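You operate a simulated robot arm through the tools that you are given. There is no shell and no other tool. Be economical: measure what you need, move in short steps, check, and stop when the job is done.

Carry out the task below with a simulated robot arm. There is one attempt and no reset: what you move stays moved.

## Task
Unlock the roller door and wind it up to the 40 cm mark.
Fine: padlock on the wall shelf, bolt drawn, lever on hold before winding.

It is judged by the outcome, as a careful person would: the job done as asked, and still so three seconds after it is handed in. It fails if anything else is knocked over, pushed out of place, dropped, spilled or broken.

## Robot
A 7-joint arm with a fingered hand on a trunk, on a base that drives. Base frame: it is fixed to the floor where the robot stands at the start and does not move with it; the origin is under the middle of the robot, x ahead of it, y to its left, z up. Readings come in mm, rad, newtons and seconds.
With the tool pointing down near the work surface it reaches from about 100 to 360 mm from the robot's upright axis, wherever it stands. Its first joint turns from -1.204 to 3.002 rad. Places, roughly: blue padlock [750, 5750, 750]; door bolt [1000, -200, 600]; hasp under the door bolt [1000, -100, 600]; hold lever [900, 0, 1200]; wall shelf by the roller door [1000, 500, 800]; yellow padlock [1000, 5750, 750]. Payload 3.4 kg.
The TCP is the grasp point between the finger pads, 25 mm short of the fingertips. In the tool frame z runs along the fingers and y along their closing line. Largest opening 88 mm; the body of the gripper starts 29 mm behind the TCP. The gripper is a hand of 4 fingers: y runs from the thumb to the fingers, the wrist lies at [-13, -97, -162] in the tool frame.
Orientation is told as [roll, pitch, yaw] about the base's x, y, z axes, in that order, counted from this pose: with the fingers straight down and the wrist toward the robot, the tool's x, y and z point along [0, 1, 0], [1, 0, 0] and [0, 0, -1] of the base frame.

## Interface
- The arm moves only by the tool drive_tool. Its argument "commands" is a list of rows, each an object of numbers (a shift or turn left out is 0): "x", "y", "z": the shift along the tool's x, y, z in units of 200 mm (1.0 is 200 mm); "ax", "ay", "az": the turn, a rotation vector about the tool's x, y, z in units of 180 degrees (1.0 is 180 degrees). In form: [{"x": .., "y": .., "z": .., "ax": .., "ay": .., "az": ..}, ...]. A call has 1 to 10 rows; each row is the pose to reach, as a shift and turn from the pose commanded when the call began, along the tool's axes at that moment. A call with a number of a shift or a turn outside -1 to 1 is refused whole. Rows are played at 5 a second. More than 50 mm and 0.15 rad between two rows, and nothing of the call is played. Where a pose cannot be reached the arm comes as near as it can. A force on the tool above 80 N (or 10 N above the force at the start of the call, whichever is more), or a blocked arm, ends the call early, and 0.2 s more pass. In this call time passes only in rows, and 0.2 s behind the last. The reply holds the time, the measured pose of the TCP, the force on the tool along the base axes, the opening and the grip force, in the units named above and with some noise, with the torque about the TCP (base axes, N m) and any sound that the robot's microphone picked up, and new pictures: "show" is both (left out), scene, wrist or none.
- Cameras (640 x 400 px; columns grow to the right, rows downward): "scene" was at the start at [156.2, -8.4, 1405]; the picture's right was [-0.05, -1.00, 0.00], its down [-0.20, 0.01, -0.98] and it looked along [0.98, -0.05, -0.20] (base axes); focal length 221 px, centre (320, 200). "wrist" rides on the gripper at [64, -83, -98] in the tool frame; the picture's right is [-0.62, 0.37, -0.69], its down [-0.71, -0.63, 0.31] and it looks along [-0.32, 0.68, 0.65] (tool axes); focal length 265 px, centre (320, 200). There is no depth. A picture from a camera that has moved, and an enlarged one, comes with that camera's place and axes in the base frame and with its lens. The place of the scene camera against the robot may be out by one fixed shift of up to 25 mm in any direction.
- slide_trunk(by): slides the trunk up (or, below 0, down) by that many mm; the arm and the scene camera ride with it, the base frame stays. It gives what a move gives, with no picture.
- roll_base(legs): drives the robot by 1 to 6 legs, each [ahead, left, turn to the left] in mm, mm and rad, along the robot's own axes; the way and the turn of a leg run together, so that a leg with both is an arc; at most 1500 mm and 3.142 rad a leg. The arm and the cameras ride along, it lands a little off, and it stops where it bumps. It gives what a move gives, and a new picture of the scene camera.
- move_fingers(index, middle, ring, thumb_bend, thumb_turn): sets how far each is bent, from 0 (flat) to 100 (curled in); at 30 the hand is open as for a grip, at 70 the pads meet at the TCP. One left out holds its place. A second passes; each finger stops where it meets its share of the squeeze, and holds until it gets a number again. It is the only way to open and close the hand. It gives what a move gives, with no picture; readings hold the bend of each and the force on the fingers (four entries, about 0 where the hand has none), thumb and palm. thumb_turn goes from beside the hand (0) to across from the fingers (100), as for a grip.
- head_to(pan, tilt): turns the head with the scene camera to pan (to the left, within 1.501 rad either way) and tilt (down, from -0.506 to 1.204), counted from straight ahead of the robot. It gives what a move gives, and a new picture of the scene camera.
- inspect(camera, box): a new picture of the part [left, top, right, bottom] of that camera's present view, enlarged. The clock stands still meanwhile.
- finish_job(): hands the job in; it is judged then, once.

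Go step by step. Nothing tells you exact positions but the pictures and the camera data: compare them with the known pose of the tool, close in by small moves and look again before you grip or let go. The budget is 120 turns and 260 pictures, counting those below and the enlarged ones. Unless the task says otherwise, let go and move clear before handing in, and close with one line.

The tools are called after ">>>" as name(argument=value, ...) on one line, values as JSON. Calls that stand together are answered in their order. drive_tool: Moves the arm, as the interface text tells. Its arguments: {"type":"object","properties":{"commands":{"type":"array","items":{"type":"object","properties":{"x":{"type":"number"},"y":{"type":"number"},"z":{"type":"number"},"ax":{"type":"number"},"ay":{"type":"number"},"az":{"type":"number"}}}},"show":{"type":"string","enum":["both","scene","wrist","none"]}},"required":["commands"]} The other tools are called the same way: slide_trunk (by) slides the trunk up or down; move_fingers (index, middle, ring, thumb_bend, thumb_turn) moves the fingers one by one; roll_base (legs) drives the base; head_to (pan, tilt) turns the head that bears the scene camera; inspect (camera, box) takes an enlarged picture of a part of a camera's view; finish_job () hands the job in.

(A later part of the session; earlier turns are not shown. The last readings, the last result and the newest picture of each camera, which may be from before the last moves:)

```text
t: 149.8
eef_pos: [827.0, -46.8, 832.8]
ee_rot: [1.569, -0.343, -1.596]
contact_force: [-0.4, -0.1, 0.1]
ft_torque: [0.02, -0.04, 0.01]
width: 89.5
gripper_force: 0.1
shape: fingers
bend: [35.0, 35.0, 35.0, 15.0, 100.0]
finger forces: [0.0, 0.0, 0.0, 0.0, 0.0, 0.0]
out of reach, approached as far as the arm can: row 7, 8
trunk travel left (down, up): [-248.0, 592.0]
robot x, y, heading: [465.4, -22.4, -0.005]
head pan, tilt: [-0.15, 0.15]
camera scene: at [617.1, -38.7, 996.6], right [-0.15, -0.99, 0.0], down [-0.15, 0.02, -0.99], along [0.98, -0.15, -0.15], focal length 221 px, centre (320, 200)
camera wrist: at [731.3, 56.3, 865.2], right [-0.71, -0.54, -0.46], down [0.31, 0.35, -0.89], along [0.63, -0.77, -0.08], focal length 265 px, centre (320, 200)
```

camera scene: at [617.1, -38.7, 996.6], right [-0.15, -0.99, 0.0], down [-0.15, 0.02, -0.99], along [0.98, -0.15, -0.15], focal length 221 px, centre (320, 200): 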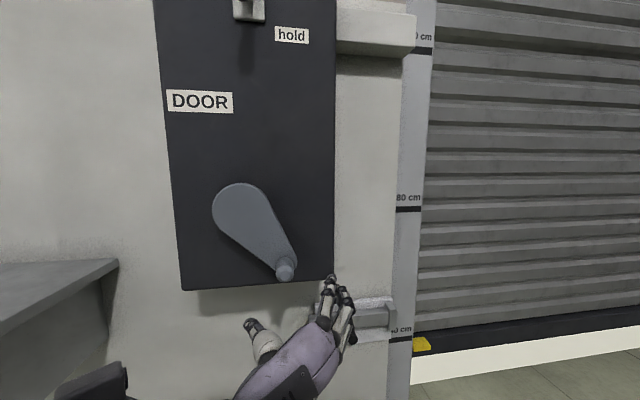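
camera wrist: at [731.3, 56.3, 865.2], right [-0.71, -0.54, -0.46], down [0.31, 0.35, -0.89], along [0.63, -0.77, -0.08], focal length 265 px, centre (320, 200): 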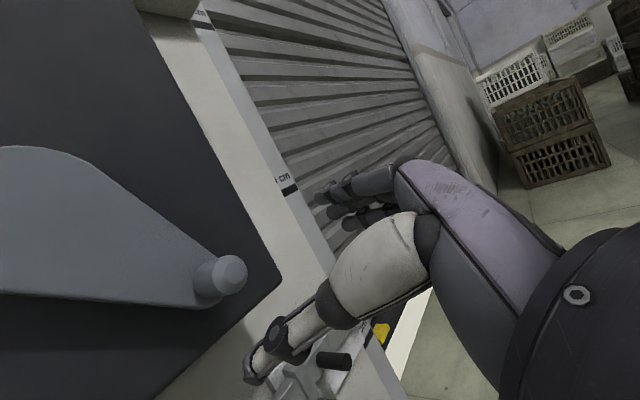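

>>> roll_base(legs=[[-35, 0, 0]])

>>> drive_tool(commands=[{"x": 0.07, "y": -0.06}, {"x": 0.07, "y": -0.06, "z": 0.15}, {"x": 0.07, "y": -0.06, "z": 0.25}])

```text
t: 150.6
eef_pos: [791.5, -46.1, 832.0]
ee_rot: [1.569, -0.341, -1.594]
contact_force: [0.2, -0.3, 0.1]
ft_torque: [0.0, -0.02, 0.02]
width: 89.2
gripper_force: 0.1
shape: fingers
bend: [35.0, 35.0, 35.0, 15.0, 100.0]
finger forces: [0.1, 0.0, 0.0, 0.0, 0.1, 0.0]
trunk travel left (down, up): [-248.0, 592.0]
robot x, y, heading: [425.8, -22.9, -0.001]
head pan, tilt: [-0.15, 0.15]
camera scene: at [581.8, -38.6, 996.6], right [-0.15, -0.99, 0.0], down [-0.15, 0.02, -0.99], along [0.98, -0.15, -0.15], focal length 221 px, centre (320, 200)
```

scene: 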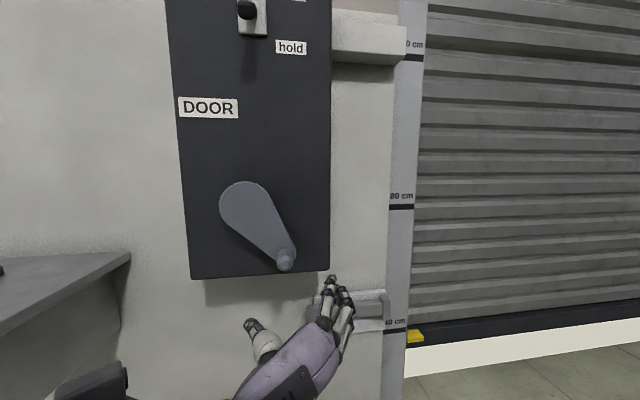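

```text
t: 151.4
eef_pos: [842.7, -30.6, 840.6]
ee_rot: [1.569, -0.341, -1.594]
contact_force: [0.4, 0.6, -0.4]
ft_torque: [0.02, 0.05, -0.03]
width: 89.3
gripper_force: 0.1
shape: fingers
bend: [35.0, 35.0, 35.0, 15.0, 100.0]
finger forces: [0.0, 0.0, 0.1, 0.0, 0.0, 0.1]
trunk travel left (down, up): [-248.0, 592.0]
robot x, y, heading: [425.6, -23.4, -0.006]
head pan, tilt: [-0.15, 0.15]
camera scene: at [581.9, -38.6, 996.6], right [-0.15, -0.99, 0.0], down [-0.15, 0.02, -0.99], along [0.98, -0.15, -0.15], focal length 221 px, centre (320, 200)
camera wrist: at [747.4, 71.6, 873.7], right [-0.71, -0.54, -0.46], down [0.31, 0.35, -0.88], along [0.63, -0.77, -0.08], focal length 265 px, centre (320, 200)
```

scene: 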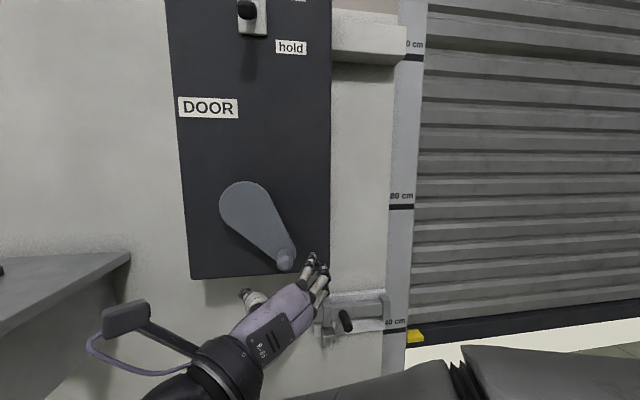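
wrist: 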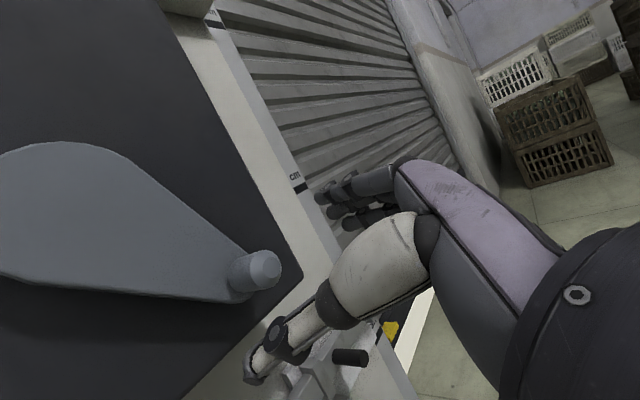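

>>> drive_tool(commands=[{"z": 0.12}, {"z": 0.24}, {"z": 0.34}], show="none")

>>> inspect(camera="wrist", box=[220, 110, 440, 330])

>>> inspect(camera="scene", box=[210, 220, 370, 320])

```text
t: 152.2
eef_pos: [910.0, -33.5, 843.3]
ee_rot: [1.57, -0.339, -1.595]
contact_force: [0.6, -0.4, -0.2]
ft_torque: [-0.02, 0.0, -0.02]
width: 89.6
gripper_force: 0.1
shape: fingers
bend: [35.0, 35.0, 35.0, 15.0, 100.0]
finger forces: [0.1, 0.0, 0.1, 0.1, 0.1, 0.0]
trunk travel left (down, up): [-248.0, 592.0]
robot x, y, heading: [425.2, -18.8, -0.007]
head pan, tilt: [-0.15, 0.15]
```

```text
1.82 times, centred on (330, 220) of wrist
camera zoom: at [815.1, 68.6, 874.9], right [-0.71, -0.54, -0.46], down [0.31, 0.35, -0.88], along [0.63, -0.77, -0.08], focal length 483 px, centre (302, 164)
```

zoom: 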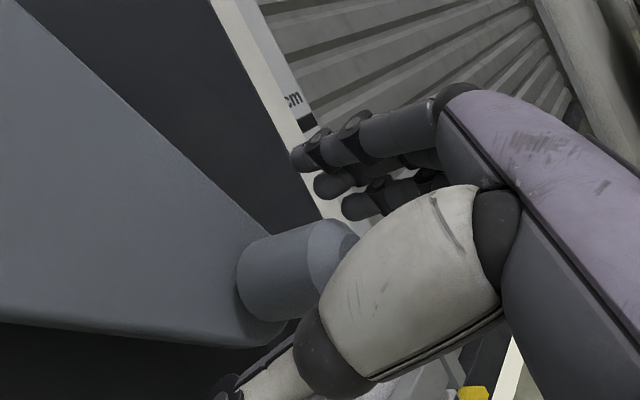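

```text
4.00 times, centred on (290, 270) of scene
camera zoom: at [581.9, -38.6, 996.6], right [-0.15, -0.99, 0.0], down [-0.15, 0.02, -0.99], along [0.98, -0.15, -0.15], focal length 883 px, centre (440, -80)
```

zoom: 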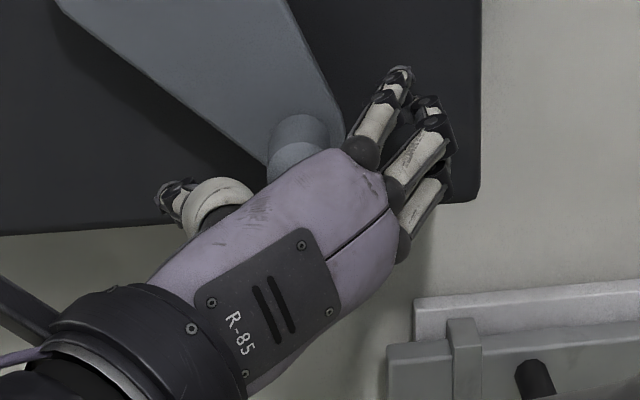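

>>> move_fingers(index=58, middle=58, ring=64, thumb_bend=45)

>>> move_fingers(index=90, middle=85, ring=76, thumb_bend=100)

>>> inspect(camera="wrist", box=[220, 110, 440, 330])

>>> inspect(camera="scene", box=[210, 220, 370, 320])

```text
t: 153.2
eef_pos: [911.1, -33.6, 841.8]
ee_rot: [1.569, -0.342, -1.595]
contact_force: [0.2, 0.5, -0.2]
ft_torque: [-0.02, 0.01, 0.02]
width: 39.8
gripper_force: 0.1
shape: fingers
bend: [57.0, 57.0, 64.0, 45.0, 100.0]
finger forces: [0.0, 0.1, 0.1, 0.0, 0.1, 0.0]
trunk travel left (down, up): [-248.0, 592.0]
robot x, y, heading: [425.7, -21.1, -0.002]
head pan, tilt: [-0.15, 0.15]
```

```text
t: 154.2
eef_pos: [911.3, -34.9, 841.8]
ee_rot: [1.567, -0.34, -1.594]
contact_force: [5.2, 0.6, 1.8]
ft_torque: [-0.26, 0.0, 0.0]
width: 6.6
gripper_force: 25.0
shape: fingers
bend: [74.0, 64.0, 76.0, 68.0, 97.0]
finger forces: [10.7, 12.6, 4.5, 0.0, 22.2, 0.0]
trunk travel left (down, up): [-248.0, 592.0]
robot x, y, heading: [426.9, -20.3, -0.007]
head pan, tilt: [-0.15, 0.15]
```

```text
1.82 times, centred on (330, 220) of wrist
camera zoom: at [815.5, 68.9, 874.5], right [-0.71, -0.54, -0.46], down [0.31, 0.35, -0.88], along [0.63, -0.77, -0.08], focal length 483 px, centre (302, 164)
```

zoom: 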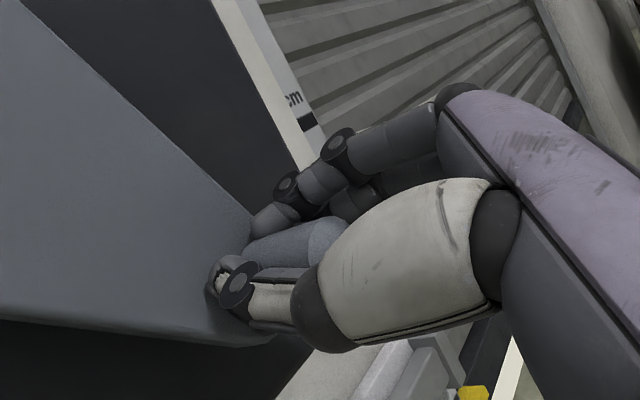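

```text
4.00 times, centred on (290, 270) of scene
camera zoom: at [582.6, -38.4, 996.5], right [-0.15, -0.99, 0.0], down [-0.15, 0.02, -0.99], along [0.98, -0.15, -0.15], focal length 883 px, centre (440, -80)
```

zoom: 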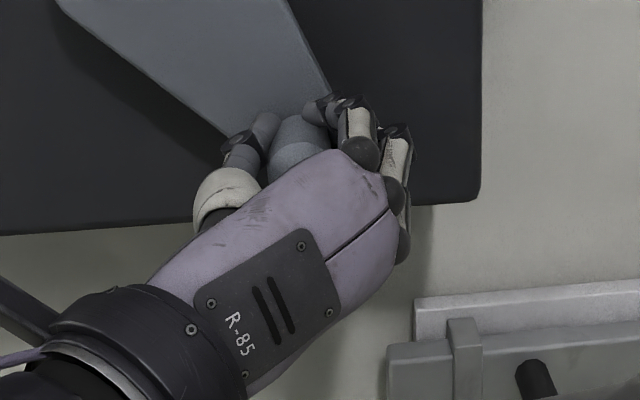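

Firm grip. Wind 22° more along the arc, rolling with the crank.

>>> drive_tool(commands=[{"x": -0.014, "y": -0.0672, "az": 0.0417}, {"x": -0.0191, "y": -0.1357, "az": 0.0833}, {"x": -0.0152, "y": -0.2043, "az": 0.125}], show="scene")

>>> inspect(camera="scene", box=[370, 300, 450, 360])

>>> inspect(camera="wrist", box=[220, 110, 440, 330])

```text
t: 155.0
eef_pos: [910.0, 1.1, 823.3]
ee_rot: [1.566, 0.055, -1.596]
contact_force: [-0.5, -14.5, -3.3]
ft_torque: [-0.14, 0.13, -0.41]
width: 0.0
gripper_force: 27.6
shape: fingers
bend: [74.0, 62.0, 75.0, 82.0, 94.0]
finger forces: [13.8, 13.3, 12.4, 0.1, 15.3, 0.1]
trunk travel left (down, up): [-248.0, 592.0]
robot x, y, heading: [427.9, -18.5, -0.006]
head pan, tilt: [-0.15, 0.15]
camera scene: at [582.0, -40.8, 996.3], right [-0.15, -0.99, 0.0], down [-0.15, 0.03, -0.99], along [0.98, -0.15, -0.15], focal length 221 px, centre (320, 200)
```

scene: 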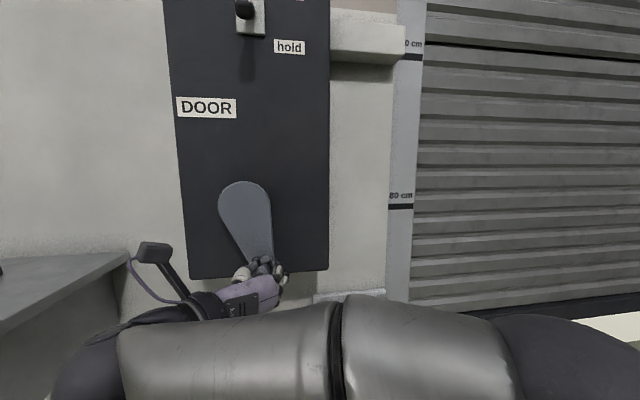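

```text
6.67 times, centred on (410, 330) of scene
camera zoom: at [582.0, -40.8, 996.3], right [-0.15, -0.99, 0.0], down [-0.15, 0.03, -0.99], along [0.98, -0.15, -0.15], focal length 1472 px, centre (-280, -667)
```

zoom: 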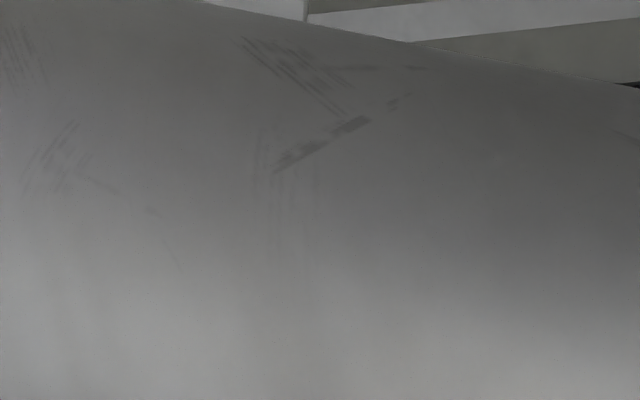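

```text
1.82 times, centred on (330, 220) of wrist
camera zoom: at [815.2, 84.4, 893.2], right [-0.71, -0.31, -0.64], down [0.32, 0.66, -0.68], along [0.63, -0.68, -0.37], focal length 483 px, centre (302, 164)
```

zoom: 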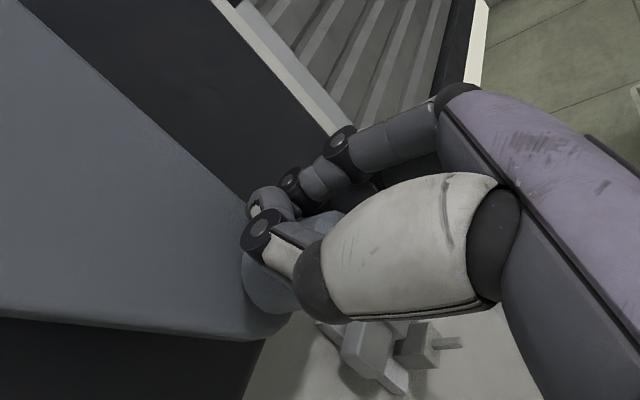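

>>> drive_tool(commands=[{"x": -0.014, "y": -0.0672, "az": 0.0417}, {"x": -0.0181, "y": -0.1083, "az": 0.0667}], show="scene")

>>> inspect(camera="wrist", box=[0, 0, 640, 400])

```text
t: 155.6
eef_pos: [911.1, 25.0, 820.4]
ee_rot: [1.563, 0.265, -1.597]
contact_force: [-10.6, -13.9, -16.6]
ft_torque: [-0.1, 0.41, -0.42]
width: 0.0
gripper_force: 27.7
shape: fingers
bend: [74.0, 61.0, 76.0, 83.0, 94.0]
finger forces: [15.3, 14.1, 18.6, 0.0, 7.2, 0.0]
trunk travel left (down, up): [-248.0, 592.0]
robot x, y, heading: [426.9, -17.2, -0.004]
head pan, tilt: [-0.15, 0.15]
camera scene: at [581.9, -40.5, 996.2], right [-0.15, -0.99, 0.0], down [-0.15, 0.03, -0.99], along [0.98, -0.15, -0.15], focal length 221 px, centre (320, 200)
```

scene: 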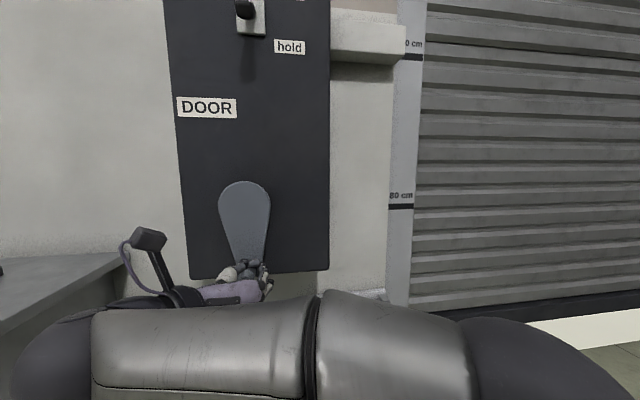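

```text
1.00 times, centred on (320, 200) of wrist (not enlarged: the box is as wide or as high as the picture)
camera zoom: at [815.7, 90.9, 905.0], right [-0.7, -0.18, -0.69], down [0.32, 0.79, -0.53], along [0.64, -0.59, -0.5], focal length 265 px, centre (320, 200)
```

zoom: 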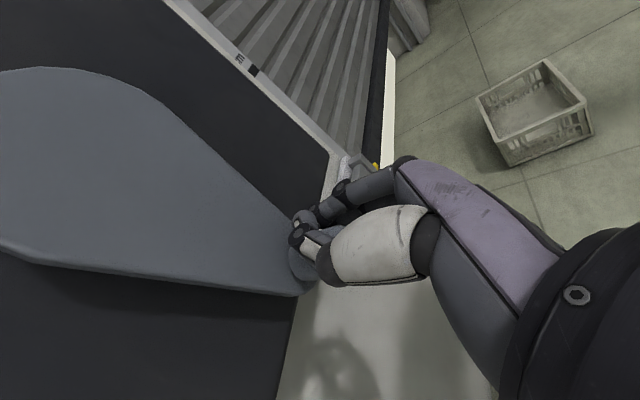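

Crank is nearly straight down. Release and check from the low, distant viewpoint again.

>>> move_fingers(index=35, middle=35, ring=35, thumb_bend=15)

>>> drive_tool(commands=[{"z": -0.15}, {"z": -0.3}, {"z": -0.45}], show="none")

>>> roll_base(legs=[[-424, -140, 0]])

>>> slide_trunk(by=-240)

>>> inspect(camera="scene", box=[300, 205, 380, 255])

>>> inspect(camera="scene", box=[180, 0, 340, 170])

```text
t: 156.6
eef_pos: [912.9, 26.1, 823.9]
ee_rot: [1.569, 0.263, -1.595]
contact_force: [-0.3, 0.0, -0.2]
ft_torque: [0.01, 0.03, 0.02]
width: 89.1
gripper_force: 0.0
shape: fingers
bend: [35.0, 35.0, 35.0, 15.0, 100.0]
finger forces: [0.0, 0.0, 0.0, 0.0, 0.0, 0.0]
trunk travel left (down, up): [-248.0, 592.0]
robot x, y, heading: [430.0, -19.1, -0.008]
head pan, tilt: [-0.15, 0.15]
```

```text
t: 157.4
eef_pos: [821.8, 26.5, 822.7]
ee_rot: [1.571, 0.263, -1.597]
contact_force: [0.9, -0.4, -0.6]
ft_torque: [0.0, 0.01, 0.02]
width: 89.2
gripper_force: 0.0
shape: fingers
bend: [35.0, 35.0, 35.0, 15.0, 100.0]
finger forces: [0.0, 0.0, 0.0, 0.0, 0.0, 0.1]
trunk travel left (down, up): [-248.0, 592.0]
robot x, y, heading: [426.3, -19.0, -0.006]
head pan, tilt: [-0.15, 0.15]
```

```text
t: 160.1
eef_pos: [404.7, -112.9, 822.2]
ee_rot: [1.568, 0.264, -1.591]
contact_force: [0.1, 0.0, -0.1]
ft_torque: [0.02, 0.01, -0.02]
width: 89.4
gripper_force: 0.1
shape: fingers
bend: [35.0, 35.0, 35.0, 15.0, 100.0]
finger forces: [0.0, 0.0, 0.0, 0.0, 0.0, 0.0]
trunk travel left (down, up): [-248.0, 592.0]
robot x, y, heading: [10.0, -162.6, -0.003]
head pan, tilt: [-0.15, 0.15]
camera scene: at [165.1, -180.8, 996.6], right [-0.15, -0.99, 0.0], down [-0.15, 0.02, -0.99], along [0.98, -0.15, -0.15], focal length 221 px, centre (320, 200)
```

scene: 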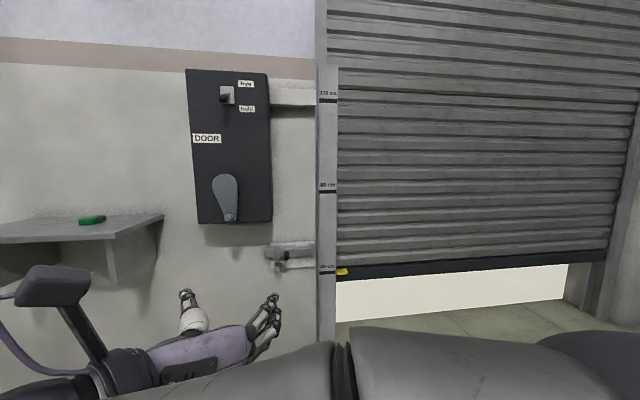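

```text
t: 162.6
eef_pos: [405.4, -113.5, 583.0]
ee_rot: [1.57, 0.261, -1.591]
contact_force: [-0.1, -0.3, 0.6]
ft_torque: [0.0, 0.02, -0.06]
width: 89.5
gripper_force: 0.0
shape: fingers
bend: [35.0, 35.0, 35.0, 15.0, 100.0]
finger forces: [0.0, 0.0, 0.1, 0.1, 0.0, 0.0]
trunk travel left (down, up): [-8.0, 832.0]
robot x, y, heading: [10.6, -162.8, -0.001]
head pan, tilt: [-0.15, 0.15]
```

```text
8.00 times, centred on (340, 230) of scene
camera zoom: at [165.1, -180.8, 756.6], right [-0.15, -0.99, 0.0], down [-0.15, 0.02, -0.99], along [0.98, -0.15, -0.15], focal length 1766 px, centre (160, -40)
```

zoom: 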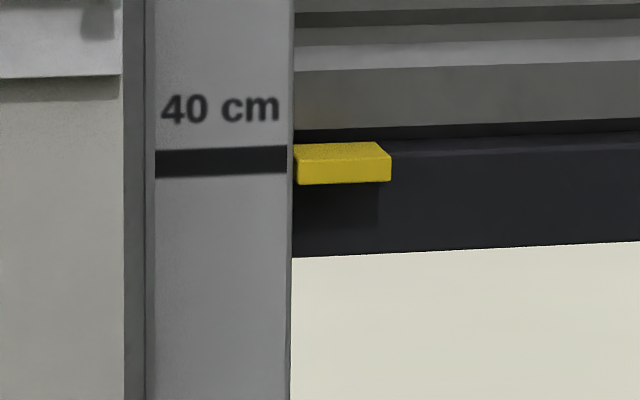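

```text
2.35 times, centred on (260, 85) of scene
camera zoom: at [165.1, -180.8, 756.6], right [-0.15, -0.99, 0.0], down [-0.15, 0.02, -0.99], along [0.98, -0.15, -0.15], focal length 520 px, centre (461, 471)
```

zoom: 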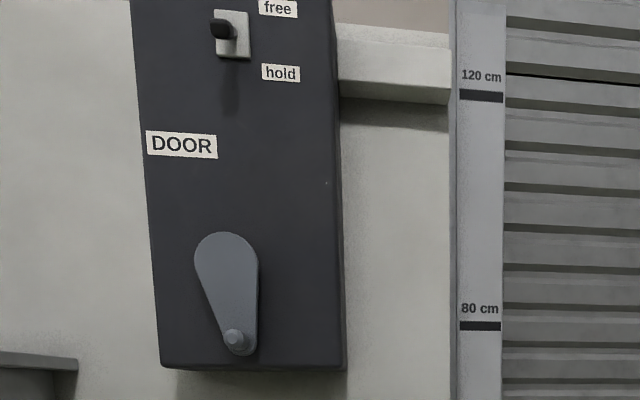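

The pointer now looks about 7–10 mm below the mark from this angle, and the door's lower edge is computed at ≈ 40 cm. I'll lower the hand camera to nearly the mark's height for a parallax-free check.

>>> drive_tool(commands=[{"x": -0.19, "y": 0.05}, {"x": -0.38, "y": 0.1}, {"x": -0.57, "y": 0.15}, {"x": -0.72, "y": 0.19}], show="wrist")

```text
t: 163.6
eef_pos: [405.0, -113.2, 433.2]
ee_rot: [1.57, 0.263, -1.591]
contact_force: [-0.3, 0.0, 1.1]
ft_torque: [0.03, -0.01, -0.03]
width: 89.3
gripper_force: 0.0
shape: fingers
bend: [35.0, 35.0, 35.0, 15.0, 100.0]
finger forces: [0.1, 0.1, 0.0, 0.0, 0.0, 0.1]
trunk travel left (down, up): [-8.0, 832.0]
robot x, y, heading: [11.7, -164.7, 0.0]
head pan, tilt: [-0.15, 0.15]
camera wrist: at [307.4, -47.4, 517.2], right [-0.7, -0.18, -0.69], down [0.32, 0.79, -0.53], along [0.64, -0.59, -0.49], focal length 265 px, centre (320, 200)
```

wrist: 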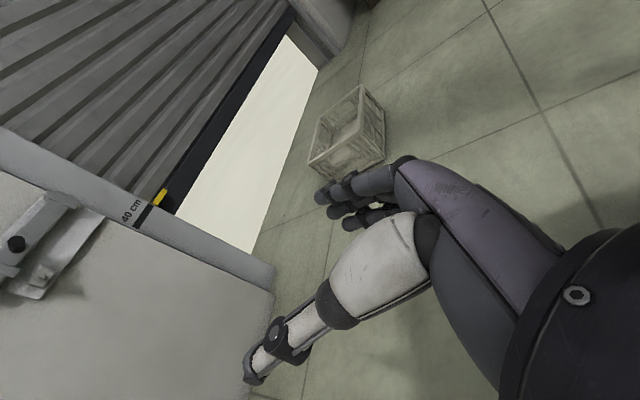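

>>> inspect(camera="wrist", box=[100, 165, 196, 245])

```text
5.00 times, centred on (148, 205) of wrist
camera zoom: at [307.4, -47.4, 517.2], right [-0.7, -0.18, -0.69], down [0.32, 0.79, -0.53], along [0.64, -0.59, -0.49], focal length 1327 px, centre (1180, 175)
```

zoom: 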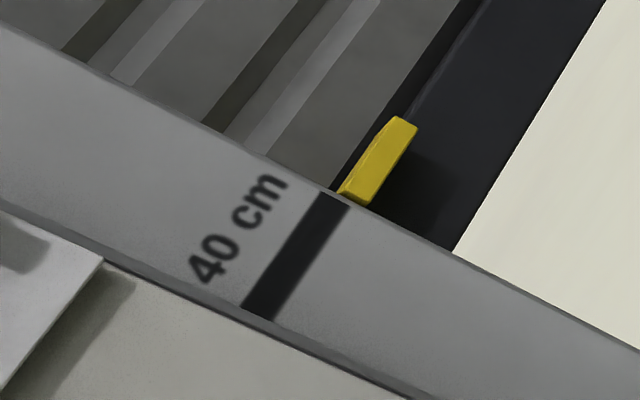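

Nearly level view: the pointer sits about 7 mm below the mark's centre. I'll go back and wind roughly 6° more.

>>> drive_tool(commands=[{"x": 0.19, "y": -0.05}, {"x": 0.38, "y": -0.1}, {"x": 0.57, "y": -0.15}, {"x": 0.72, "y": -0.19}], show="none")

>>> slide_trunk(by=240)

>>> roll_base(legs=[[415, 141, 0]])

>>> drive_tool(commands=[{"x": 0.014, "y": 0.09}])

```text
t: 164.6
eef_pos: [404.0, -114.0, 583.6]
ee_rot: [1.569, 0.261, -1.592]
contact_force: [0.2, 0.4, 0.1]
ft_torque: [0.01, -0.03, 0.05]
width: 89.2
gripper_force: 0.0
shape: fingers
bend: [35.0, 35.0, 35.0, 15.0, 100.0]
finger forces: [0.1, 0.0, 0.0, 0.1, 0.0, 0.0]
trunk travel left (down, up): [-8.0, 832.0]
robot x, y, heading: [10.0, -160.9, 0.003]
head pan, tilt: [-0.15, 0.15]
```

```text
t: 167.1
eef_pos: [403.6, -113.4, 823.6]
ee_rot: [1.57, 0.264, -1.591]
contact_force: [0.3, 0.2, -0.6]
ft_torque: [-0.04, 0.01, 0.03]
width: 89.3
gripper_force: 0.0
shape: fingers
bend: [35.0, 35.0, 35.0, 15.0, 100.0]
finger forces: [0.1, 0.0, 0.0, 0.0, 0.0, 0.1]
trunk travel left (down, up): [-248.0, 592.0]
robot x, y, heading: [10.4, -165.6, 0.003]
head pan, tilt: [-0.15, 0.15]
```

```text
t: 169.8
eef_pos: [826.2, 21.3, 823.5]
ee_rot: [1.569, 0.263, -1.603]
contact_force: [0.4, 0.1, -1.0]
ft_torque: [-0.02, -0.01, 0.04]
width: 88.9
gripper_force: 0.0
shape: fingers
bend: [35.0, 35.0, 35.0, 15.0, 100.0]
finger forces: [0.0, 0.0, 0.0, 0.0, 0.1, 0.0]
trunk travel left (down, up): [-248.0, 592.0]
robot x, y, heading: [433.7, -22.2, -0.015]
head pan, tilt: [-0.15, 0.15]
camera scene: at [587.3, -42.5, 996.6], right [-0.16, -0.99, 0.0], down [-0.15, 0.02, -0.99], along [0.98, -0.16, -0.15], focal length 221 px, centre (320, 200)
```

scene: 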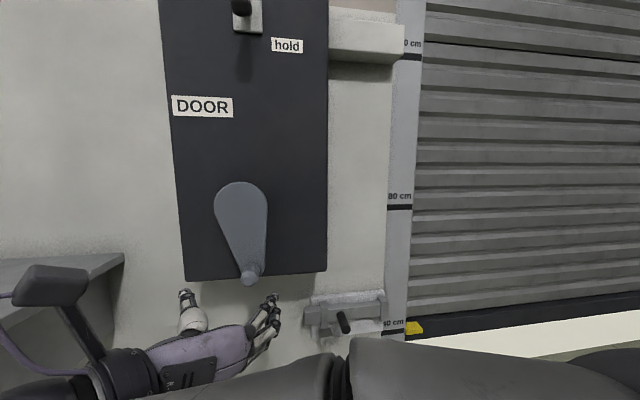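

```text
t: 170.2
eef_pos: [827.0, 2.3, 820.5]
ee_rot: [1.57, 0.262, -1.603]
contact_force: [-0.8, -0.1, 0.3]
ft_torque: [0.02, 0.0, -0.01]
width: 89.4
gripper_force: 0.0
shape: fingers
bend: [35.0, 35.0, 35.0, 15.0, 100.0]
finger forces: [0.0, 0.0, 0.1, 0.1, 0.0, 0.1]
trunk travel left (down, up): [-248.0, 592.0]
robot x, y, heading: [432.7, -25.4, -0.013]
head pan, tilt: [-0.15, 0.15]
camera scene: at [587.2, -42.4, 996.6], right [-0.16, -0.99, 0.0], down [-0.15, 0.02, -0.99], along [0.98, -0.16, -0.15], focal length 221 px, centre (320, 200)
camera wrist: at [730.9, 70.4, 904.9], right [-0.7, -0.17, -0.69], down [0.33, 0.78, -0.53], along [0.63, -0.6, -0.49], focal length 265 px, centre (320, 200)
```

scene: 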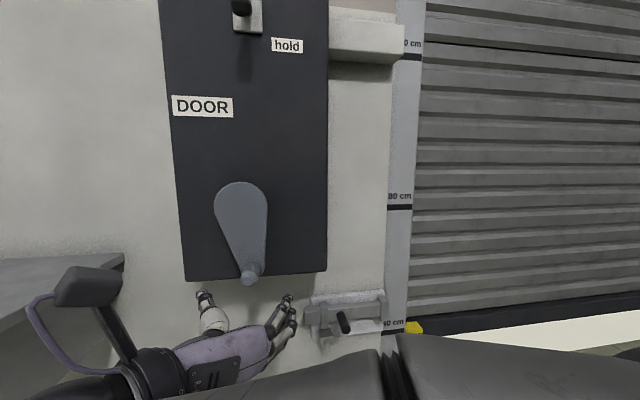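
wrist: 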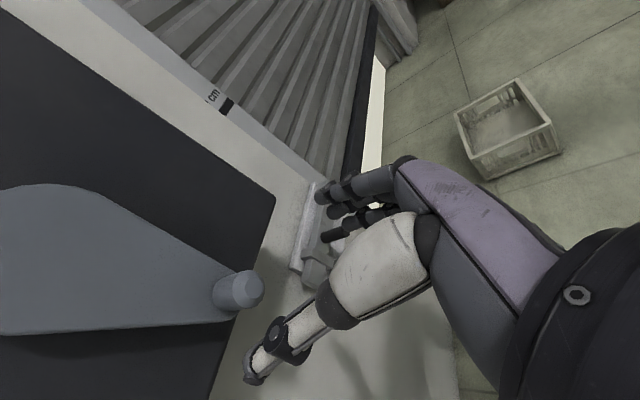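

>>> drive_tool(commands=[{"x": 0.023, "y": -0.045, "z": 0.1}, {"x": 0.023, "y": -0.045, "z": 0.25}, {"x": 0.023, "y": -0.045, "z": 0.42}], show="none")

>>> inspect(camera="wrist", box=[220, 110, 440, 330])

>>> move_fingers(index=58, middle=58, ring=64, thumb_bend=45)

>>> move_fingers(index=90, middle=85, ring=76, thumb_bend=100)

>>> inspect(camera="wrist", box=[220, 110, 440, 330])

```text
t: 171.0
eef_pos: [911.0, 8.4, 829.1]
ee_rot: [1.568, 0.263, -1.606]
contact_force: [0.5, 0.2, 0.5]
ft_torque: [0.02, 0.01, 0.01]
width: 89.3
gripper_force: 0.1
shape: fingers
bend: [35.0, 35.0, 35.0, 15.0, 100.0]
finger forces: [0.0, 0.0, 0.0, 0.0, 0.0, 0.0]
trunk travel left (down, up): [-248.0, 592.0]
robot x, y, heading: [433.4, -21.7, -0.01]
head pan, tilt: [-0.15, 0.15]
```

```text
1.82 times, centred on (330, 220) of wrist
camera zoom: at [815.3, 75.7, 912.1], right [-0.7, -0.17, -0.69], down [0.33, 0.78, -0.53], along [0.63, -0.6, -0.49], focal length 483 px, centre (302, 164)
```

zoom: 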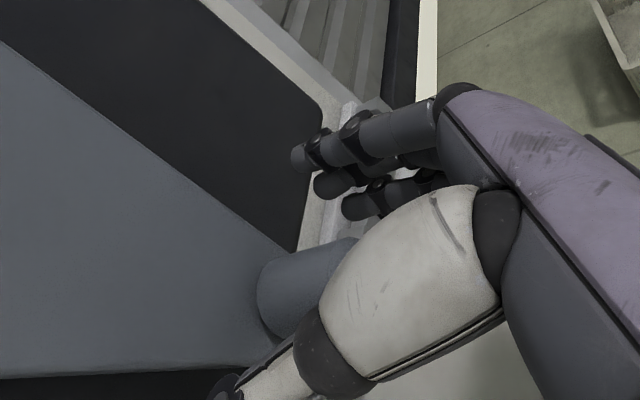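

```text
t: 172.0
eef_pos: [910.7, 8.2, 828.8]
ee_rot: [1.57, 0.263, -1.605]
contact_force: [-0.4, 0.3, -0.2]
ft_torque: [-0.01, 0.01, 0.03]
width: 41.2
gripper_force: 0.8
shape: fingers
bend: [57.0, 57.0, 64.0, 44.0, 100.0]
finger forces: [0.1, 0.1, 0.1, 0.1, 0.9, 0.1]
trunk travel left (down, up): [-248.0, 592.0]
robot x, y, heading: [433.0, -23.9, -0.008]
head pan, tilt: [-0.15, 0.15]
```

```text
t: 173.0
eef_pos: [912.3, 7.2, 826.5]
ee_rot: [1.565, 0.265, -1.606]
contact_force: [-0.7, -8.8, -8.7]
ft_torque: [-0.32, 0.1, -0.03]
width: 27.9
gripper_force: 14.1
shape: fingers
bend: [90.0, 63.0, 73.0, 47.0, 100.0]
finger forces: [0.0, 11.3, 7.6, 0.0, 10.6, 0.0]
trunk travel left (down, up): [-248.0, 592.0]
robot x, y, heading: [428.3, -21.2, -0.015]
head pan, tilt: [-0.15, 0.15]
```

```text
1.82 times, centred on (330, 220) of wrist
camera zoom: at [816.0, 74.3, 911.5], right [-0.7, -0.17, -0.69], down [0.33, 0.78, -0.53], along [0.63, -0.6, -0.49], focal length 483 px, centre (302, 164)
```

zoom: 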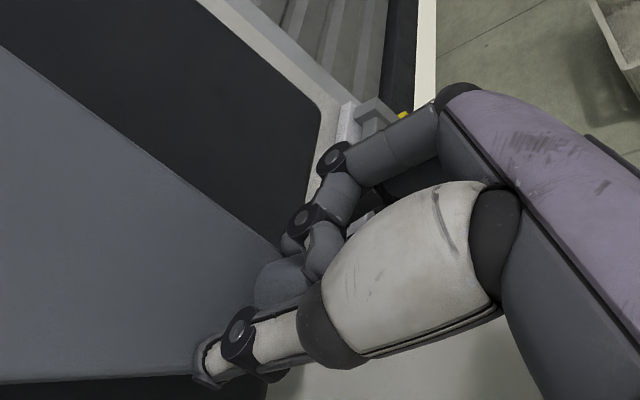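

Middle and ring are behind the knob, thumb in front. Push about 10° (some of it slack).

>>> drive_tool(commands=[{"x": -0.014, "y": -0.044}, {"x": -0.028, "y": -0.087}], show="scene")

>>> inspect(camera="wrist", box=[220, 110, 440, 330])

>>> inspect(camera="scene", box=[200, 170, 300, 290])

```text
t: 173.6
eef_pos: [910.8, 25.5, 826.3]
ee_rot: [1.567, 0.263, -1.604]
contact_force: [-7.3, -14.9, -8.8]
ft_torque: [-0.2, 0.29, -0.32]
width: 24.9
gripper_force: 17.0
shape: fingers
bend: [90.0, 58.0, 73.0, 53.0, 100.0]
finger forces: [3.0, 16.9, 8.9, 0.0, 5.5, 0.0]
trunk travel left (down, up): [-248.0, 592.0]
robot x, y, heading: [434.5, -23.6, -0.014]
head pan, tilt: [-0.15, 0.15]
camera scene: at [587.1, -44.5, 996.5], right [-0.16, -0.99, 0.0], down [-0.15, 0.03, -0.99], along [0.98, -0.16, -0.15], focal length 221 px, centre (320, 200)
```

scene: 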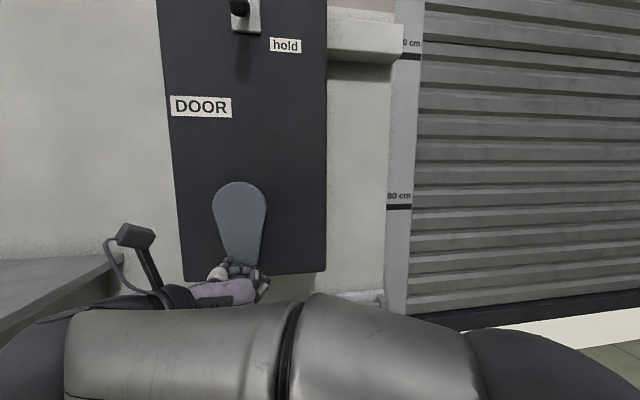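

```text
1.82 times, centred on (330, 220) of wrist
camera zoom: at [815.1, 92.1, 910.9], right [-0.7, -0.17, -0.69], down [0.33, 0.78, -0.53], along [0.63, -0.6, -0.49], focal length 483 px, centre (302, 164)
```

zoom: 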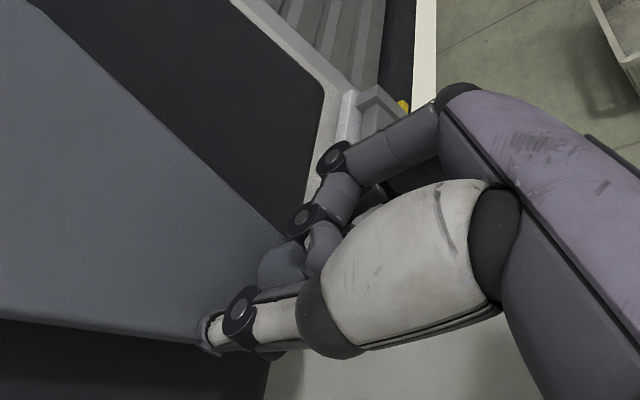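

```text
3.33 times, centred on (250, 230) of scene
camera zoom: at [587.1, -44.5, 996.5], right [-0.16, -0.99, 0.0], down [-0.15, 0.03, -0.99], along [0.98, -0.16, -0.15], focal length 736 px, centre (553, 100)
```

zoom: 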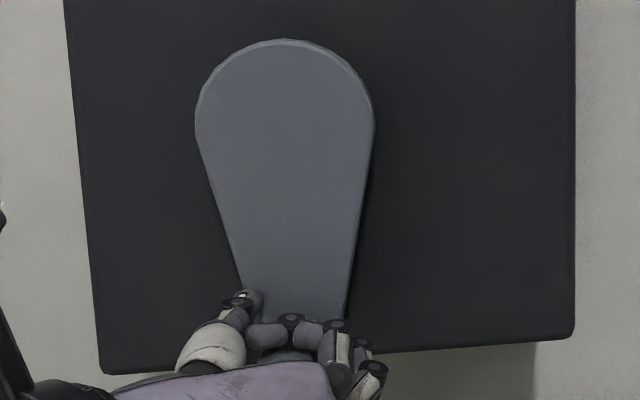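

The crank moved about 7°. Release and check again.

>>> move_fingers(index=35, middle=35, ring=35, thumb_bend=15)

>>> drive_tool(commands=[{"z": -0.15}, {"z": -0.3}, {"z": -0.45}], show="none")

>>> roll_base(legs=[[-424, -140, 0.01]])

>>> slide_trunk(by=-240)

>>> drive_tool(commands=[{"x": -0.19, "y": 0.05}, {"x": -0.38, "y": 0.1}, {"x": -0.57, "y": 0.15}, {"x": -0.72, "y": 0.19}], show="wrist")

>>> inspect(camera="wrist", box=[100, 165, 196, 245])

>>> inspect(camera="scene", box=[300, 205, 380, 255])

```text
t: 174.6
eef_pos: [910.7, 27.0, 827.3]
ee_rot: [1.57, 0.262, -1.604]
contact_force: [-0.6, 0.9, 0.8]
ft_torque: [0.01, 0.01, 0.01]
width: 89.2
gripper_force: 0.0
shape: fingers
bend: [35.0, 35.0, 35.0, 15.0, 100.0]
finger forces: [0.0, 0.1, 0.0, 0.0, 0.0, 0.1]
trunk travel left (down, up): [-248.0, 592.0]
robot x, y, heading: [432.7, -21.9, -0.009]
head pan, tilt: [-0.15, 0.15]
```

```text
t: 175.4
eef_pos: [821.8, 30.3, 828.6]
ee_rot: [1.569, 0.263, -1.604]
contact_force: [-0.6, 0.2, 0.4]
ft_torque: [0.0, 0.02, 0.0]
width: 89.3
gripper_force: 0.1
shape: fingers
bend: [35.0, 35.0, 35.0, 15.0, 100.0]
finger forces: [0.1, 0.1, 0.0, 0.0, 0.0, 0.0]
trunk travel left (down, up): [-248.0, 592.0]
robot x, y, heading: [433.0, -21.2, -0.016]
head pan, tilt: [-0.15, 0.15]
```

```text
t: 178.1
eef_pos: [394.4, -100.2, 830.2]
ee_rot: [1.569, 0.263, -1.59]
contact_force: [0.1, -0.6, 0.0]
ft_torque: [0.03, 0.01, 0.0]
width: 89.1
gripper_force: 0.0
shape: fingers
bend: [35.0, 35.0, 35.0, 15.0, 100.0]
finger forces: [0.0, 0.1, 0.1, 0.0, 0.1, 0.1]
trunk travel left (down, up): [-248.0, 592.0]
robot x, y, heading: [4.1, -155.4, 0.004]
head pan, tilt: [-0.15, 0.15]
camera scene: at [161.6, -175.6, 996.6], right [-0.15, -0.99, 0.0], down [-0.15, 0.02, -0.99], along [0.98, -0.15, -0.15], focal length 221 px, centre (320, 200)
```

scene: 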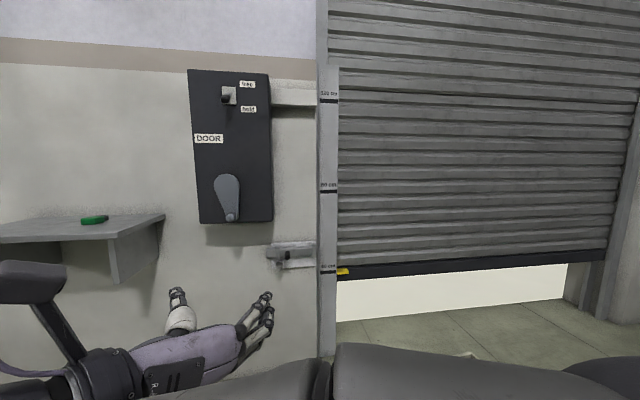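

```text
t: 180.6
eef_pos: [397.2, -101.1, 588.1]
ee_rot: [1.568, 0.263, -1.592]
contact_force: [0.1, -0.3, 0.2]
ft_torque: [0.0, -0.03, 0.01]
width: 89.4
gripper_force: 0.1
shape: fingers
bend: [35.0, 35.0, 35.0, 15.0, 100.0]
finger forces: [0.0, 0.0, 0.0, 0.0, 0.0, 0.0]
trunk travel left (down, up): [-8.0, 832.0]
robot x, y, heading: [6.3, -160.2, 0.004]
head pan, tilt: [-0.15, 0.15]
```

```text
t: 181.6
eef_pos: [396.1, -100.5, 440.8]
ee_rot: [1.569, 0.263, -1.593]
contact_force: [-0.2, -0.7, -0.4]
ft_torque: [-0.02, 0.0, -0.01]
width: 89.4
gripper_force: 0.0
shape: fingers
bend: [35.0, 35.0, 35.0, 15.0, 100.0]
finger forces: [0.0, 0.0, 0.0, 0.0, 0.0, 0.1]
trunk travel left (down, up): [-8.0, 832.0]
robot x, y, heading: [6.4, -160.6, -0.002]
head pan, tilt: [-0.15, 0.15]
camera wrist: at [299.9, -34.7, 523.5], right [-0.7, -0.18, -0.69], down [0.32, 0.79, -0.53], along [0.64, -0.59, -0.49], focal length 265 px, centre (320, 200)
```

wrist: 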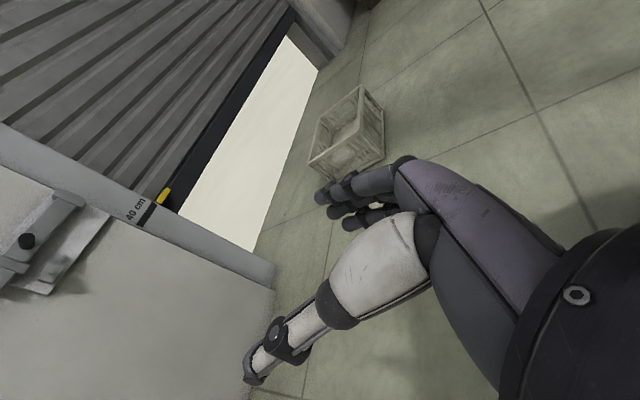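

```text
5.00 times, centred on (148, 205) of wrist
camera zoom: at [299.9, -34.7, 523.5], right [-0.7, -0.18, -0.69], down [0.32, 0.79, -0.53], along [0.64, -0.59, -0.49], focal length 1327 px, centre (1180, 175)
```

zoom: 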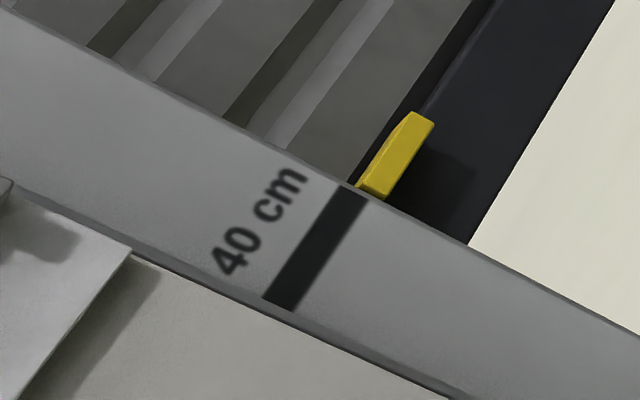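

```text
8.00 times, centred on (340, 230) of scene
camera zoom: at [161.5, -175.6, 756.6], right [-0.15, -0.99, 0.0], down [-0.15, 0.02, -0.99], along [0.98, -0.15, -0.15], focal length 1766 px, centre (160, -40)
```

zoom: 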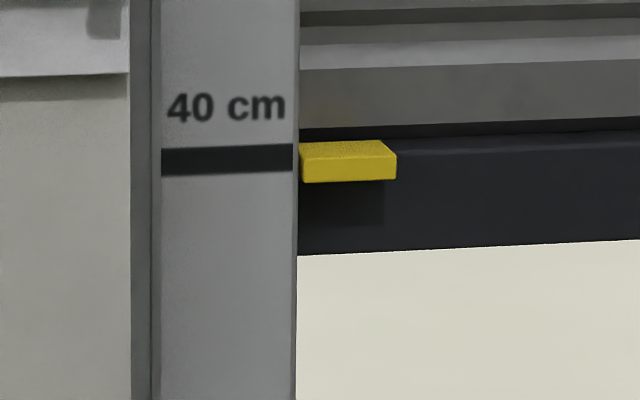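

>>> inspect(camera="scene", box=[180, 0, 340, 170])

```text
2.35 times, centred on (260, 85) of scene
camera zoom: at [161.5, -175.6, 756.6], right [-0.15, -0.99, 0.0], down [-0.15, 0.02, -0.99], along [0.98, -0.15, -0.15], focal length 520 px, centre (461, 471)
```

zoom: 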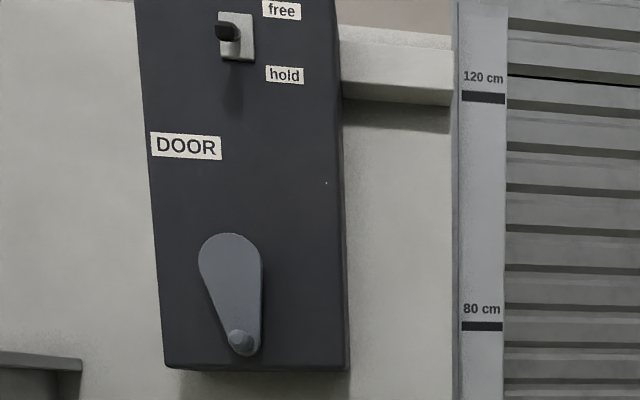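

The crank fell back to a catch on release: readings (≈324°, ≈348°) suggest 12° ratchet steps at ~40 cm per turn, so the next catch should be ≈40 cm exactly. I'll return and push it ~14° to the next catch.

>>> drive_tool(commands=[{"x": 0.19, "y": -0.05}, {"x": 0.38, "y": -0.1}, {"x": 0.57, "y": -0.15}, {"x": 0.72, "y": -0.19}], show="none")

>>> slide_trunk(by=240)

>>> roll_base(legs=[[427, 138, -0.005]])

>>> drive_tool(commands=[{"x": 0.029, "y": 0.106}], show="wrist")

```text
t: 182.6
eef_pos: [395.6, -99.5, 590.8]
ee_rot: [1.568, 0.258, -1.592]
contact_force: [-0.9, -0.4, -0.5]
ft_torque: [-0.01, 0.01, -0.01]
width: 89.2
gripper_force: 0.0
shape: fingers
bend: [35.0, 35.0, 35.0, 15.0, 100.0]
finger forces: [0.1, 0.0, 0.1, 0.0, 0.0, 0.0]
trunk travel left (down, up): [-8.0, 832.0]
robot x, y, heading: [9.3, -156.3, -0.0]
head pan, tilt: [-0.15, 0.15]
```

```text
t: 185.1
eef_pos: [395.6, -100.0, 830.5]
ee_rot: [1.57, 0.263, -1.593]
contact_force: [0.2, -0.4, -0.7]
ft_torque: [0.01, 0.01, 0.0]
width: 89.0
gripper_force: 0.1
shape: fingers
bend: [35.0, 35.0, 35.0, 15.0, 100.0]
finger forces: [0.0, 0.0, 0.0, 0.0, 0.1, 0.1]
trunk travel left (down, up): [-248.0, 592.0]
robot x, y, heading: [7.3, -161.3, -0.001]
head pan, tilt: [-0.15, 0.15]
```

```text
t: 187.8
eef_pos: [821.2, 34.6, 829.2]
ee_rot: [1.569, 0.264, -1.6]
contact_force: [-0.3, 0.6, -0.1]
ft_torque: [0.0, -0.01, 0.0]
width: 88.8
gripper_force: 0.0
shape: fingers
bend: [35.0, 35.0, 35.0, 15.0, 100.0]
finger forces: [0.1, 0.0, 0.0, 0.0, 0.0, 0.0]
trunk travel left (down, up): [-248.0, 592.0]
robot x, y, heading: [431.7, -23.0, -0.01]
head pan, tilt: [-0.15, 0.15]
camera scene: at [587.7, -39.8, 996.6], right [-0.16, -0.99, 0.0], down [-0.15, 0.02, -0.99], along [0.98, -0.16, -0.15], focal length 221 px, centre (320, 200)
```

scene: 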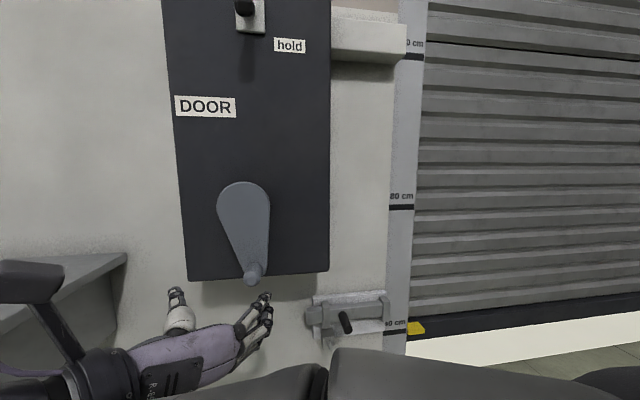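

```text
t: 188.2
eef_pos: [821.8, 12.5, 829.2]
ee_rot: [1.57, 0.261, -1.601]
contact_force: [-0.2, 0.0, 0.7]
ft_torque: [0.01, 0.01, -0.02]
width: 89.2
gripper_force: 0.3
shape: fingers
bend: [35.0, 35.0, 35.0, 15.0, 100.0]
finger forces: [0.0, 0.0, 0.0, 0.0, 0.0, 0.1]
trunk travel left (down, up): [-248.0, 592.0]
robot x, y, heading: [434.8, -24.2, -0.002]
head pan, tilt: [-0.15, 0.15]
camera wrist: at [725.1, 79.4, 912.9], right [-0.7, -0.18, -0.69], down [0.33, 0.79, -0.53], along [0.64, -0.59, -0.49], focal length 265 px, centre (320, 200)
```

wrist: 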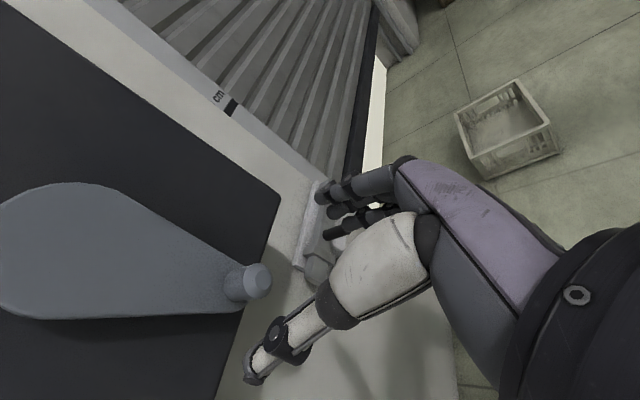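

>>> drive_tool(commands=[{"x": -0.032, "y": 0.037, "z": 0.12}, {"x": -0.032, "y": 0.037, "z": 0.28}, {"x": -0.032, "y": 0.037, "z": 0.44}], show="none")

>>> move_fingers(index=58, middle=58, ring=64, thumb_bend=45)

>>> move_fingers(index=90, middle=85, ring=76, thumb_bend=100)

>>> inspect(camera="wrist", box=[220, 110, 440, 330])

>>> inspect(camera="scene", box=[200, 170, 300, 290])

```text
t: 189.0
eef_pos: [909.6, 5.3, 822.1]
ee_rot: [1.569, 0.262, -1.601]
contact_force: [-1.1, 0.7, 0.3]
ft_torque: [0.03, 0.0, -0.03]
width: 89.2
gripper_force: 0.1
shape: fingers
bend: [35.0, 35.0, 35.0, 15.0, 100.0]
finger forces: [0.0, 0.0, 0.0, 0.0, 0.0, 0.0]
trunk travel left (down, up): [-248.0, 592.0]
robot x, y, heading: [434.6, -22.0, -0.01]
head pan, tilt: [-0.15, 0.15]
```

```text
t: 190.0
eef_pos: [910.1, 7.6, 821.1]
ee_rot: [1.567, 0.262, -1.597]
contact_force: [0.6, -0.2, 0.3]
ft_torque: [0.0, 0.01, 0.01]
width: 39.7
gripper_force: 0.1
shape: fingers
bend: [57.0, 57.0, 64.0, 45.0, 100.0]
finger forces: [0.1, 0.0, 0.0, 0.0, 0.1, 0.0]
trunk travel left (down, up): [-248.0, 592.0]
robot x, y, heading: [431.4, -21.1, -0.006]
head pan, tilt: [-0.15, 0.15]
```

```text
t: 191.0
eef_pos: [910.6, 4.5, 820.2]
ee_rot: [1.566, 0.263, -1.601]
contact_force: [-1.3, -4.4, -6.0]
ft_torque: [-0.1, -0.05, 0.25]
width: 11.7
gripper_force: 21.2
shape: fingers
bend: [77.0, 72.0, 75.0, 56.0, 100.0]
finger forces: [8.2, 8.1, 7.6, 0.0, 19.0, 0.0]
trunk travel left (down, up): [-248.0, 592.0]
robot x, y, heading: [430.7, -21.4, -0.007]
head pan, tilt: [-0.15, 0.15]
```

```text
1.82 times, centred on (330, 220) of wrist
camera zoom: at [814.0, 71.9, 904.6], right [-0.7, -0.17, -0.69], down [0.33, 0.79, -0.53], along [0.64, -0.59, -0.49], focal length 483 px, centre (302, 164)
```

zoom: 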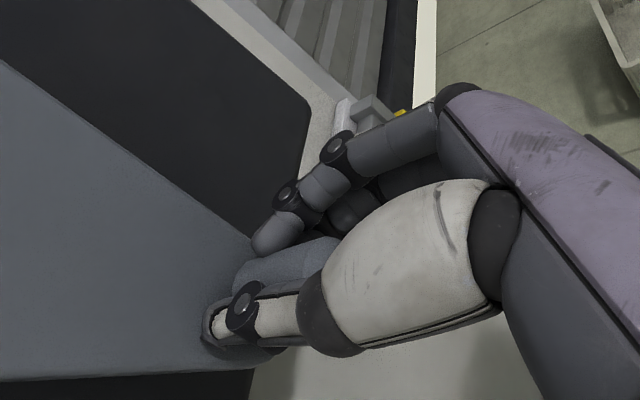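

```text
3.33 times, centred on (250, 230) of scene
camera zoom: at [588.1, -40.6, 996.4], right [-0.16, -0.99, 0.0], down [-0.15, 0.02, -0.99], along [0.98, -0.16, -0.15], focal length 736 px, centre (553, 100)
```

zoom: 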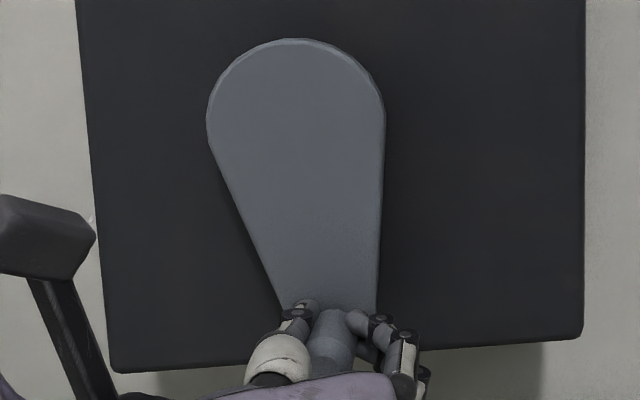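

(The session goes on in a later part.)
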